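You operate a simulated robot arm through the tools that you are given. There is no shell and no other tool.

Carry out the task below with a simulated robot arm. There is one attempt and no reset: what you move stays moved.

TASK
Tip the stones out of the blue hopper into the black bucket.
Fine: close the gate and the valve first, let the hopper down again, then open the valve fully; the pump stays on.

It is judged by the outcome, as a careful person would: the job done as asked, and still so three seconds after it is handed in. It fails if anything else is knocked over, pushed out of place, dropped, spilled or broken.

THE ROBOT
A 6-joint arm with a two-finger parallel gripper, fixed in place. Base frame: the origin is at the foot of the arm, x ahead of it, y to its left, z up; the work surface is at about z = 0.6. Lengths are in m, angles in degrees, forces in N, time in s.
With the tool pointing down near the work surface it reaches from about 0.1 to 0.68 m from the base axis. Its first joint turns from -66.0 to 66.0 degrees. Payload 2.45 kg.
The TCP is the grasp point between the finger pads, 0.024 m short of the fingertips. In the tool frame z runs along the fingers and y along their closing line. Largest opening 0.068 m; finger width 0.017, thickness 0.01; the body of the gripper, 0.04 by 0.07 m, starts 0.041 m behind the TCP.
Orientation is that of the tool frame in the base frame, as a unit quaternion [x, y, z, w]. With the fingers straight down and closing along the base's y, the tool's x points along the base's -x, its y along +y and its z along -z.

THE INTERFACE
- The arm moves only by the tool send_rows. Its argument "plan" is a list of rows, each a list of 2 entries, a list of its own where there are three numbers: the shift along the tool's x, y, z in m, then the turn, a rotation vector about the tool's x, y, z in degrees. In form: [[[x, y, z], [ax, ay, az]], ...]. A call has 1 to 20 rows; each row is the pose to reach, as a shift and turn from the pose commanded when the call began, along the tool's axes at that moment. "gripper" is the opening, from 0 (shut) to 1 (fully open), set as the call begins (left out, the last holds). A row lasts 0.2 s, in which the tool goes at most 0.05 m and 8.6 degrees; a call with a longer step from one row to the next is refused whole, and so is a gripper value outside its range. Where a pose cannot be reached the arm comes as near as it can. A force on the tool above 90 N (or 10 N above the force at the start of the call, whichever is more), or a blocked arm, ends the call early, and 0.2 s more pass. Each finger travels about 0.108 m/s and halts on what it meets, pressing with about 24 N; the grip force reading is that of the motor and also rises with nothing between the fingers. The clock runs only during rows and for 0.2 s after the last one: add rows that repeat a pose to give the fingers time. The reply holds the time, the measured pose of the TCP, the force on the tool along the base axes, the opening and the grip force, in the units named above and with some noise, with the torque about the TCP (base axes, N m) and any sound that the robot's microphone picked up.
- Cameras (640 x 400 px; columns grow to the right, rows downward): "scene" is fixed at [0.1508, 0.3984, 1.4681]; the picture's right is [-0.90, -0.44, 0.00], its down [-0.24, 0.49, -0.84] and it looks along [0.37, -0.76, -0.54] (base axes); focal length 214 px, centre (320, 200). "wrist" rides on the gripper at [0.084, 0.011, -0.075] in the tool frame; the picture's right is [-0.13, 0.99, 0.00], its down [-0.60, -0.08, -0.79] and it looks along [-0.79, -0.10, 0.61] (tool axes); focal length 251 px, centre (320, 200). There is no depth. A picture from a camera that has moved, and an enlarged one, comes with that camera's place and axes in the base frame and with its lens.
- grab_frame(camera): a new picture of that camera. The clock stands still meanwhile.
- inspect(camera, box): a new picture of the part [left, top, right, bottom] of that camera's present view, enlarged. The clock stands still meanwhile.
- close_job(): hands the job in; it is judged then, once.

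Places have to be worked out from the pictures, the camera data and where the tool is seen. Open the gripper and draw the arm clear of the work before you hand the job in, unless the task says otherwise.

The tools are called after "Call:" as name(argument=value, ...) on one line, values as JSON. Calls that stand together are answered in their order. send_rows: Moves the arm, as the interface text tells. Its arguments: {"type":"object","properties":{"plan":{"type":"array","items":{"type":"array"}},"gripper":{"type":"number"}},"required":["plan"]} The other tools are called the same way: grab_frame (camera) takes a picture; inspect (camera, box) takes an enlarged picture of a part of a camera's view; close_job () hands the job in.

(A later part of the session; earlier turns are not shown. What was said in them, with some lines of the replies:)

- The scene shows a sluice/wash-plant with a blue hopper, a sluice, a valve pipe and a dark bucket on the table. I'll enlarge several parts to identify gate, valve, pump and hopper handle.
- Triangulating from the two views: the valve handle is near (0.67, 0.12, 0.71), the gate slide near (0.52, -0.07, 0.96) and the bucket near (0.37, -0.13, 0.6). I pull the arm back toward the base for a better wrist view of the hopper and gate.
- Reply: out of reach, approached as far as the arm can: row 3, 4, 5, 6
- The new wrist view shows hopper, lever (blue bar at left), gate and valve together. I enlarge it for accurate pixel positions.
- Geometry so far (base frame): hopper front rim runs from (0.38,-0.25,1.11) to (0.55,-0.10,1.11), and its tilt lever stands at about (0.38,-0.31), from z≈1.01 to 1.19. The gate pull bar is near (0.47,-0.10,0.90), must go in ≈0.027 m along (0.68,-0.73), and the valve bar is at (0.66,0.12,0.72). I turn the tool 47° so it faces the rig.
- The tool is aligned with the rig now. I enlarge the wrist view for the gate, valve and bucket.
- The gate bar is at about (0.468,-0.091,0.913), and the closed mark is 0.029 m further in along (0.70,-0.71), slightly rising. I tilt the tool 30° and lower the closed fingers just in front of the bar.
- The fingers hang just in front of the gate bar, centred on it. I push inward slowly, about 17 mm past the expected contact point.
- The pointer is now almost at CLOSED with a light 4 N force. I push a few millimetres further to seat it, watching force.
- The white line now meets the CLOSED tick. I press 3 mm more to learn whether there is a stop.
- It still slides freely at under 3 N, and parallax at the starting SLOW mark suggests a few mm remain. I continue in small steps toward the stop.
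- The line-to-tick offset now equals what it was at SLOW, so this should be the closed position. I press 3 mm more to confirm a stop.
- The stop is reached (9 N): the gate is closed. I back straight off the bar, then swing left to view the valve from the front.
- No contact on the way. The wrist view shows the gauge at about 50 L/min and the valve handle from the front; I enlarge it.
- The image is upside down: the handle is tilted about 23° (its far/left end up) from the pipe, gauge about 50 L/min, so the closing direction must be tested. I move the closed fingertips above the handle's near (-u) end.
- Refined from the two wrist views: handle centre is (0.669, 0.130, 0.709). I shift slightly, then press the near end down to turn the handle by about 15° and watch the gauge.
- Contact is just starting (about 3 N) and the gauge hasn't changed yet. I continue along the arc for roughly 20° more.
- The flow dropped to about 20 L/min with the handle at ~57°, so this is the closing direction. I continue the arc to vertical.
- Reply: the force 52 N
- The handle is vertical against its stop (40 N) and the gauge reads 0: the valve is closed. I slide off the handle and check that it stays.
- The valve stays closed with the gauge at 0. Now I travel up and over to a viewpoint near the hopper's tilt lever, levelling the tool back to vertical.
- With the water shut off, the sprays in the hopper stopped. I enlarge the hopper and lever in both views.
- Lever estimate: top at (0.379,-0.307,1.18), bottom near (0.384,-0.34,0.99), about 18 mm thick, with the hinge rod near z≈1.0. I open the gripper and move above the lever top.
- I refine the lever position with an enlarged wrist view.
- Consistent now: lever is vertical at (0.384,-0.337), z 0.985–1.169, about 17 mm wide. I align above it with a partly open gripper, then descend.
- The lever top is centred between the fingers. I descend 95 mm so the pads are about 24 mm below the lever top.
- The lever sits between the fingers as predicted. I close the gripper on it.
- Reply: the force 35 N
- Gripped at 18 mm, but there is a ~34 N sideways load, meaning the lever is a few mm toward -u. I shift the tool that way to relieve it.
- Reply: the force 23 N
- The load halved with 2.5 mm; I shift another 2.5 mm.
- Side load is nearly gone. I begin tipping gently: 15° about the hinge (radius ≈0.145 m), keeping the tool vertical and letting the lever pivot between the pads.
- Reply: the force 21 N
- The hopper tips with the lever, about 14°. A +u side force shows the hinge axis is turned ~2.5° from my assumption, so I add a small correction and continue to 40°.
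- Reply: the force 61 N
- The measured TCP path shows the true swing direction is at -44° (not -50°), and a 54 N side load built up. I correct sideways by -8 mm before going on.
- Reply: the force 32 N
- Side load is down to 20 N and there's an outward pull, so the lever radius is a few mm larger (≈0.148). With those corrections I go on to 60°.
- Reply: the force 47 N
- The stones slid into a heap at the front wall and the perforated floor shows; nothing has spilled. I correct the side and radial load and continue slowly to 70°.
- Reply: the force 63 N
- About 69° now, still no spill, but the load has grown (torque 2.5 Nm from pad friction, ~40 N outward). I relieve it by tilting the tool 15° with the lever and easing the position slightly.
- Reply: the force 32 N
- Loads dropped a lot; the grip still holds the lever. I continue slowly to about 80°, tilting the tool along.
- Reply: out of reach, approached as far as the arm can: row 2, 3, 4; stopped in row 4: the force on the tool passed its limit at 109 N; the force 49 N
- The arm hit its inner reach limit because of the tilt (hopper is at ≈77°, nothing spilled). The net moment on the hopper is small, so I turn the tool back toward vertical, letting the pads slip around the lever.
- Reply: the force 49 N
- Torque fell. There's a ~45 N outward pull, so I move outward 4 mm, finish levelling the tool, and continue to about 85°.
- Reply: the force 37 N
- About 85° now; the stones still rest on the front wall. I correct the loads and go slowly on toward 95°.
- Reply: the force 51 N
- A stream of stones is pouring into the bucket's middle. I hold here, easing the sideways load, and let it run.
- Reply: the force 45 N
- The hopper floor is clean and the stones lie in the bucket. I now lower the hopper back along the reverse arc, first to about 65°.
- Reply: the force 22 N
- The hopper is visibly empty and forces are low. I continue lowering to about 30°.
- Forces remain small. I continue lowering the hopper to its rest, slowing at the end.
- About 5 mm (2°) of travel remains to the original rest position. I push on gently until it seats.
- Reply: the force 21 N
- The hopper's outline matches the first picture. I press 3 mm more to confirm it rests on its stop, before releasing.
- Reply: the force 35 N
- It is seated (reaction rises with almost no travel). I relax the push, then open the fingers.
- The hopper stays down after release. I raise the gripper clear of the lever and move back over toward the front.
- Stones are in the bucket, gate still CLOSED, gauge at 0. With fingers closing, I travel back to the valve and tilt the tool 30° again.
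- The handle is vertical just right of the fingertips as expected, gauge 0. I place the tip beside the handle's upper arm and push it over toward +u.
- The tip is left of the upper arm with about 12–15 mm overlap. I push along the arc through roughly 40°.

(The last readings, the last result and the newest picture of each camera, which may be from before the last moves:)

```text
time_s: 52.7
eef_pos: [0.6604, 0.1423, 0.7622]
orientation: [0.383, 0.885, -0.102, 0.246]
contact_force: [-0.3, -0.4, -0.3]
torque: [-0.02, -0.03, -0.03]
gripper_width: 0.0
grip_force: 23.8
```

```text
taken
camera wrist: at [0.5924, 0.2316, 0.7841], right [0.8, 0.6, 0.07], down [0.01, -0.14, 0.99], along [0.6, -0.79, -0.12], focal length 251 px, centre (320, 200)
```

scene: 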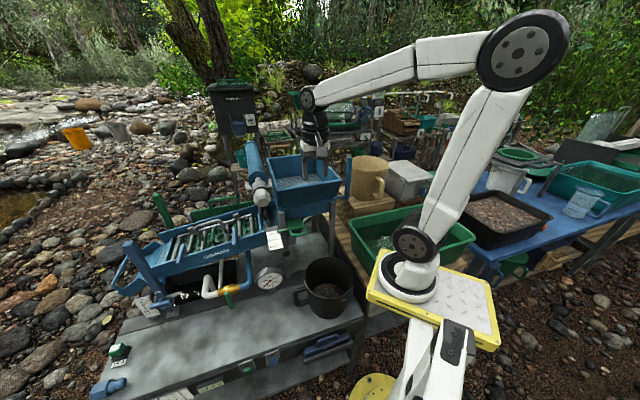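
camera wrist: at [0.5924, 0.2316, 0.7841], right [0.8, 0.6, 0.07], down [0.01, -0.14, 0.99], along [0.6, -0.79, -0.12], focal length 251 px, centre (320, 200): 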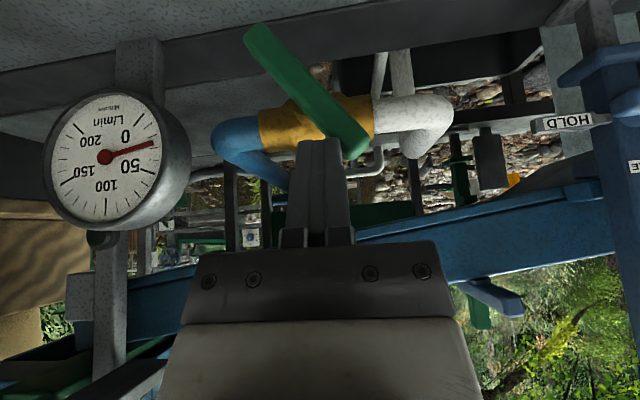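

It turns as planned (handle ~50°, flow rising). I continue along the arc until the handle is parallel to the pipe.

Call:
send_rows(plan=[[[0.0013, 0.0048, 0.0023], [0, 0, 0]], [[0.003, 0.0091, 0.0052], [0, 0, 0]], [[0.0051, 0.0127, 0.0088], [0, 0, 0]], [[0.0074, 0.0156, 0.0128], [0, 0, 0]], [[0.0099, 0.0176, 0.0172], [0, 0, 0]]])

Call:
grab_frame(camera="wrist")

Call:
inspect(camera="scene", box=[200, 260, 300, 322])

```text
time_s: 53.9
eef_pos: [0.6738, 0.1551, 0.7414]
orientation: [0.383, 0.884, -0.102, 0.247]
contact_force: [0.2, 1.1, 0.8]
torque: [0.03, 0.02, 0.01]
gripper_width: 0.0001
grip_force: 24.0
```

```text
taken
camera wrist: at [0.6062, 0.2439, 0.764], right [0.8, 0.6, 0.07], down [0.01, -0.14, 0.99], along [0.6, -0.79, -0.12], focal length 251 px, centre (320, 200)
```

wrist: 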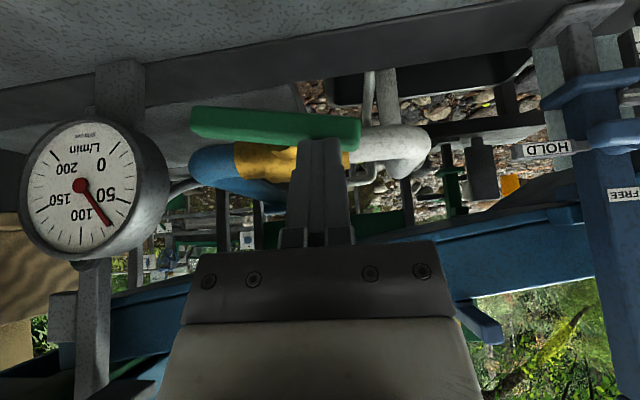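

```text
6.40 times, centred on (250, 291) of scene
camera zoom: at [0.1508, 0.3984, 1.4681], right [-0.9, -0.44, 0.0], down [-0.24, 0.49, -0.84], along [0.37, -0.76, -0.54], focal length 1373 px, centre (768, -382)
```

zoom: 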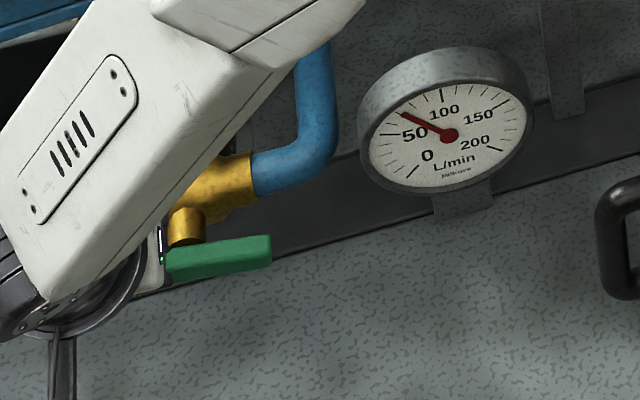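

Flow is about 70 L/min and the handle is still ~6° short of parallel. I press down further until the stop.

Call:
send_rows(plan=[[[0.0015, 0.0005, 0.0026], [0, 0, 0]], [[0.003, 0.001, 0.0052], [0, 0, 0]], [[0.0045, 0.001, 0.0078], [0, 0, 0]]])

Call:
grab_frame(camera="wrist")

Call:
inspect(camera="scene", box=[200, 260, 300, 322])

```text
time_s: 54.7
eef_pos: [0.6749, 0.1557, 0.7334]
orientation: [0.382, 0.885, -0.102, 0.247]
contact_force: [-6.0, 0.9, 10.5]
torque: [-0.04, 0.04, 0.06]
gripper_width: 0.0001
grip_force: 23.4
```

```text
taken
camera wrist: at [0.6065, 0.2445, 0.7555], right [0.8, 0.6, 0.07], down [0.01, -0.14, 0.99], along [0.6, -0.79, -0.12], focal length 251 px, centre (320, 200)
```

wrist: 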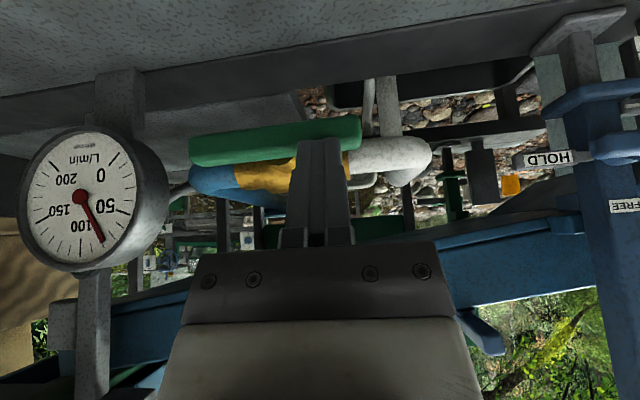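

```text
6.40 times, centred on (250, 291) of scene
camera zoom: at [0.1504, 0.3984, 1.4681], right [-0.9, -0.44, 0.0], down [-0.24, 0.49, -0.84], along [0.37, -0.76, -0.54], focal length 1373 px, centre (768, -382)
```

zoom: 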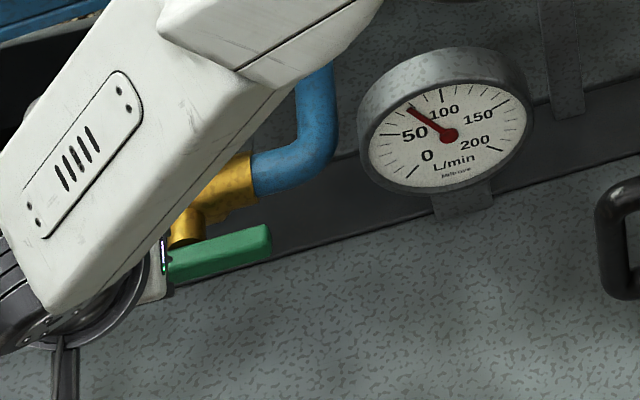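

Reaction is now ~12 N and the handle looks parallel to the pipe, flow about 80. I press 3 mm more to make sure it's against its stop.

Call:
send_rows(plan=[[[0.0008, 0, 0.0013], [0, 0, 0]], [[0.0015, 0, 0.0026], [0, 0, 0]], [[0.0015, 0, 0.0026], [0, 0, 0]]])

Call:
grab_frame(camera="wrist")

```text
time_s: 55.5
eef_pos: [0.6763, 0.1548, 0.733]
orientation: [0.382, 0.884, -0.102, 0.247]
contact_force: [-32.9, 0.9, 51.7]
torque: [-0.67, 0.49, -0.09]
gripper_width: 0.0002
grip_force: 23.8
```

```text
taken
camera wrist: at [0.6068, 0.2449, 0.7547], right [0.8, 0.6, 0.08], down [0.01, -0.14, 0.99], along [0.6, -0.79, -0.12], focal length 251 px, centre (320, 200)
```

wrist: 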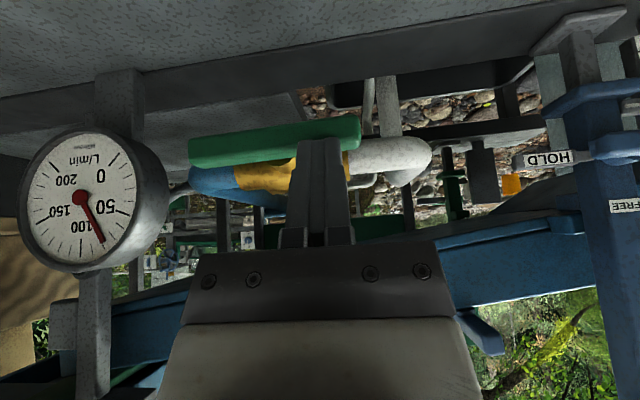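

The handle is firmly on its stop (60 N): valve fully open, flow steady at ~80 L/min. I retreat along the same path and bring the arm up clear of the work.

Call:
send_rows(plan=[[[0, 0, -0.04], [0, 0, 0]], [[0, 0, -0.08], [0, 0, 0]], [[-0.0001, -0.0251, -0.114], [0, 0, 0]], [[-0.0003, -0.0502, -0.148], [0, 0, 0]], [[-0.0004, -0.0752, -0.182], [0, 0, 0]], [[-0.0006, -0.1003, -0.216], [0, 0, 0]], [[-0.0007, -0.1254, -0.25], [0, 0, 0]], [[-0.0164, -0.148, -0.2756], [0, 3, 0]], [[-0.0321, -0.1706, -0.3012], [0, 6, 0]], [[-0.0477, -0.1932, -0.3267], [0, 9, 0]], [[-0.0634, -0.2158, -0.3523], [0, 12, 0]], [[-0.0791, -0.2384, -0.3779], [0, 15, 0]], [[-0.1047, -0.2563, -0.3955], [0, 18, 0]], [[-0.1303, -0.2742, -0.4131], [0, 21, 0]], [[-0.156, -0.2922, -0.4306], [0, 24, 0]], [[-0.1816, -0.3101, -0.4482], [0, 27, 0]], [[-0.2072, -0.328, -0.4658], [0, 30, 0]]])

Call:
grab_frame(camera="scene")

Call:
inspect(camera="scene", box=[200, 210, 360, 330])

Call:
inspect(camera="scene", box=[250, 120, 410, 220])

```text
time_s: 59.1
eef_pos: [0.39, -0.0288, 1.2314]
orientation: [0.395, 0.919, 0.001, 0.008]
contact_force: [-0.2, -0.5, -0.7]
torque: [0.0, 0.01, 0.0]
gripper_width: 0.0001
grip_force: 23.2
```

```text
taken
```

scene: 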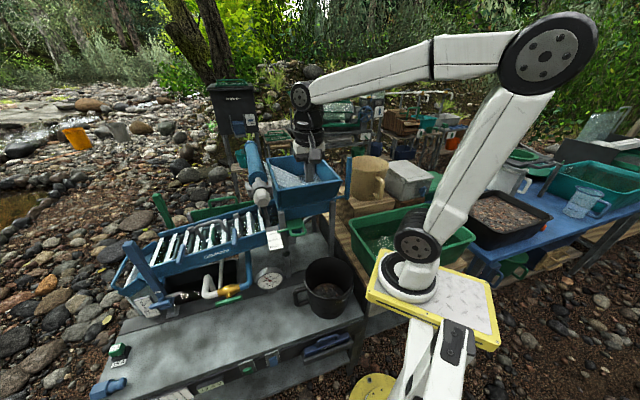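

```text
3.33 times, centred on (280, 270) of scene
camera zoom: at [0.1508, 0.3984, 1.4681], right [-0.9, -0.44, 0.0], down [-0.24, 0.49, -0.84], along [0.37, -0.76, -0.54], focal length 715 px, centre (453, -33)
```

zoom: 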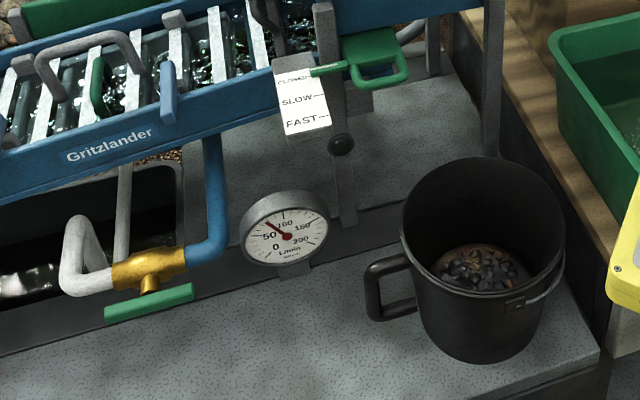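

```text
4.00 times, centred on (330, 170) of scene
camera zoom: at [0.1508, 0.3984, 1.4681], right [-0.9, -0.44, 0.0], down [-0.24, 0.49, -0.84], along [0.37, -0.76, -0.54], focal length 858 px, centre (280, 320)
```

zoom: 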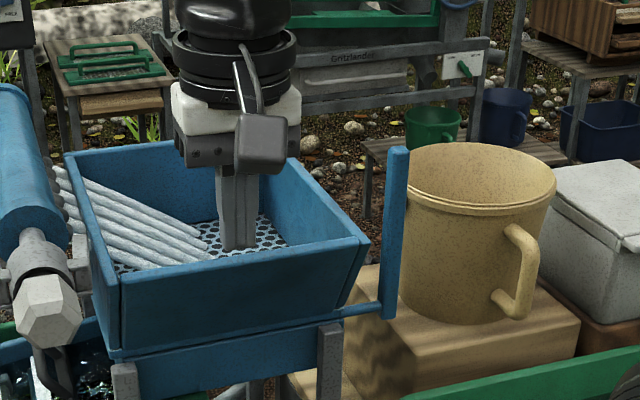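

Everything is as asked: gate CLOSED, valve parallel to the pipe with flow ~80, hopper down and empty, stones in the bucket. I open the gripper and rise a little higher.

Call:
send_rows(plan=[[[0, 0, -0.02], [0, 0, 0]], [[0, 0, -0.04], [0, 0, 0]], [[0, 0, -0.04], [0, 0, 0]], [[0, 0, -0.04], [0, 0, 0]], [[0, 0, -0.04], [0, 0, 0]]], gripper=1)

Call:
inspect(camera="scene", box=[80, 200, 380, 390])

Call:
grab_frame(camera="wrist")

```text
time_s: 60.3
eef_pos: [0.3888, -0.0283, 1.2718]
orientation: [0.395, 0.918, 0.001, 0.009]
contact_force: [-0.7, -0.5, 0.9]
torque: [0.05, 0.0, 0.01]
gripper_width: 0.0679
grip_force: 0.1
```

```text
2.11 times, centred on (230, 295) of scene
camera zoom: at [0.1508, 0.3984, 1.4681], right [-0.9, -0.44, 0.0], down [-0.24, 0.49, -0.84], along [0.37, -0.76, -0.54], focal length 452 px, centre (510, 0)
```

zoom: 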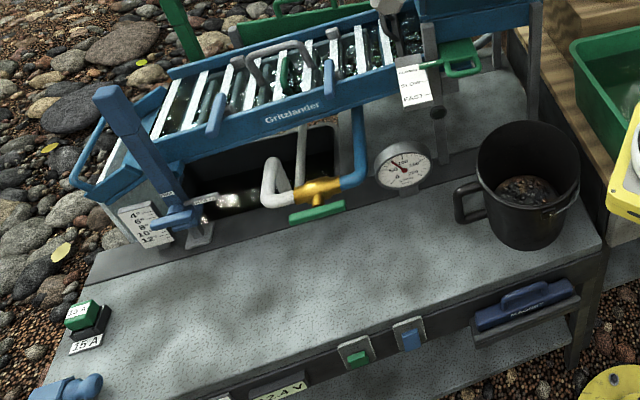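

```text
taken
camera wrist: at [0.3382, 0.0417, 1.3462], right [0.81, 0.59, 0.01], down [0.34, -0.49, 0.8], along [0.48, -0.65, -0.6], focal length 251 px, centre (320, 200)
```

wrist: 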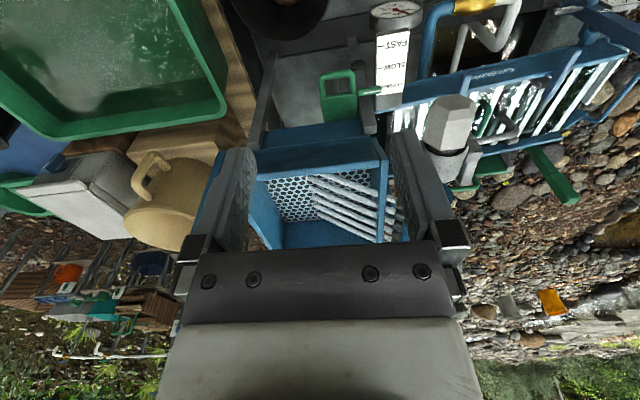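

All conditions hold: the stones are in the bucket, the hopper is down, the gate is closed, the valve is fully open with the pump running, and the gripper is open and clear. I hand the job in.

Call:
close_job()

```text
The job is handed in.
```

The stones are out of the blue hopper and in the black bucket, and I've handed the job in. I saw nothing spill or get knocked over.

- **Gate:** pushed to its stop at CLOSED before tipping, and left closed.
- **Valve:** closed before tipping, with the gauge at 0. After the hopper was down I opened it to its stop, and the gauge now reads about 80 L/min.
- **Hopper:** tipped to about 95° until it was empty, then lowered back onto its stop.
- **Pump:** I never touched it, and water is flowing again.
- **Arm:** the gripper is open and raised clear of the work.

While tipping, one move stopped early when the force on the tool passed its limit (109 N), because the arm had reached the edge of its reach. I levelled the tool and carried on.
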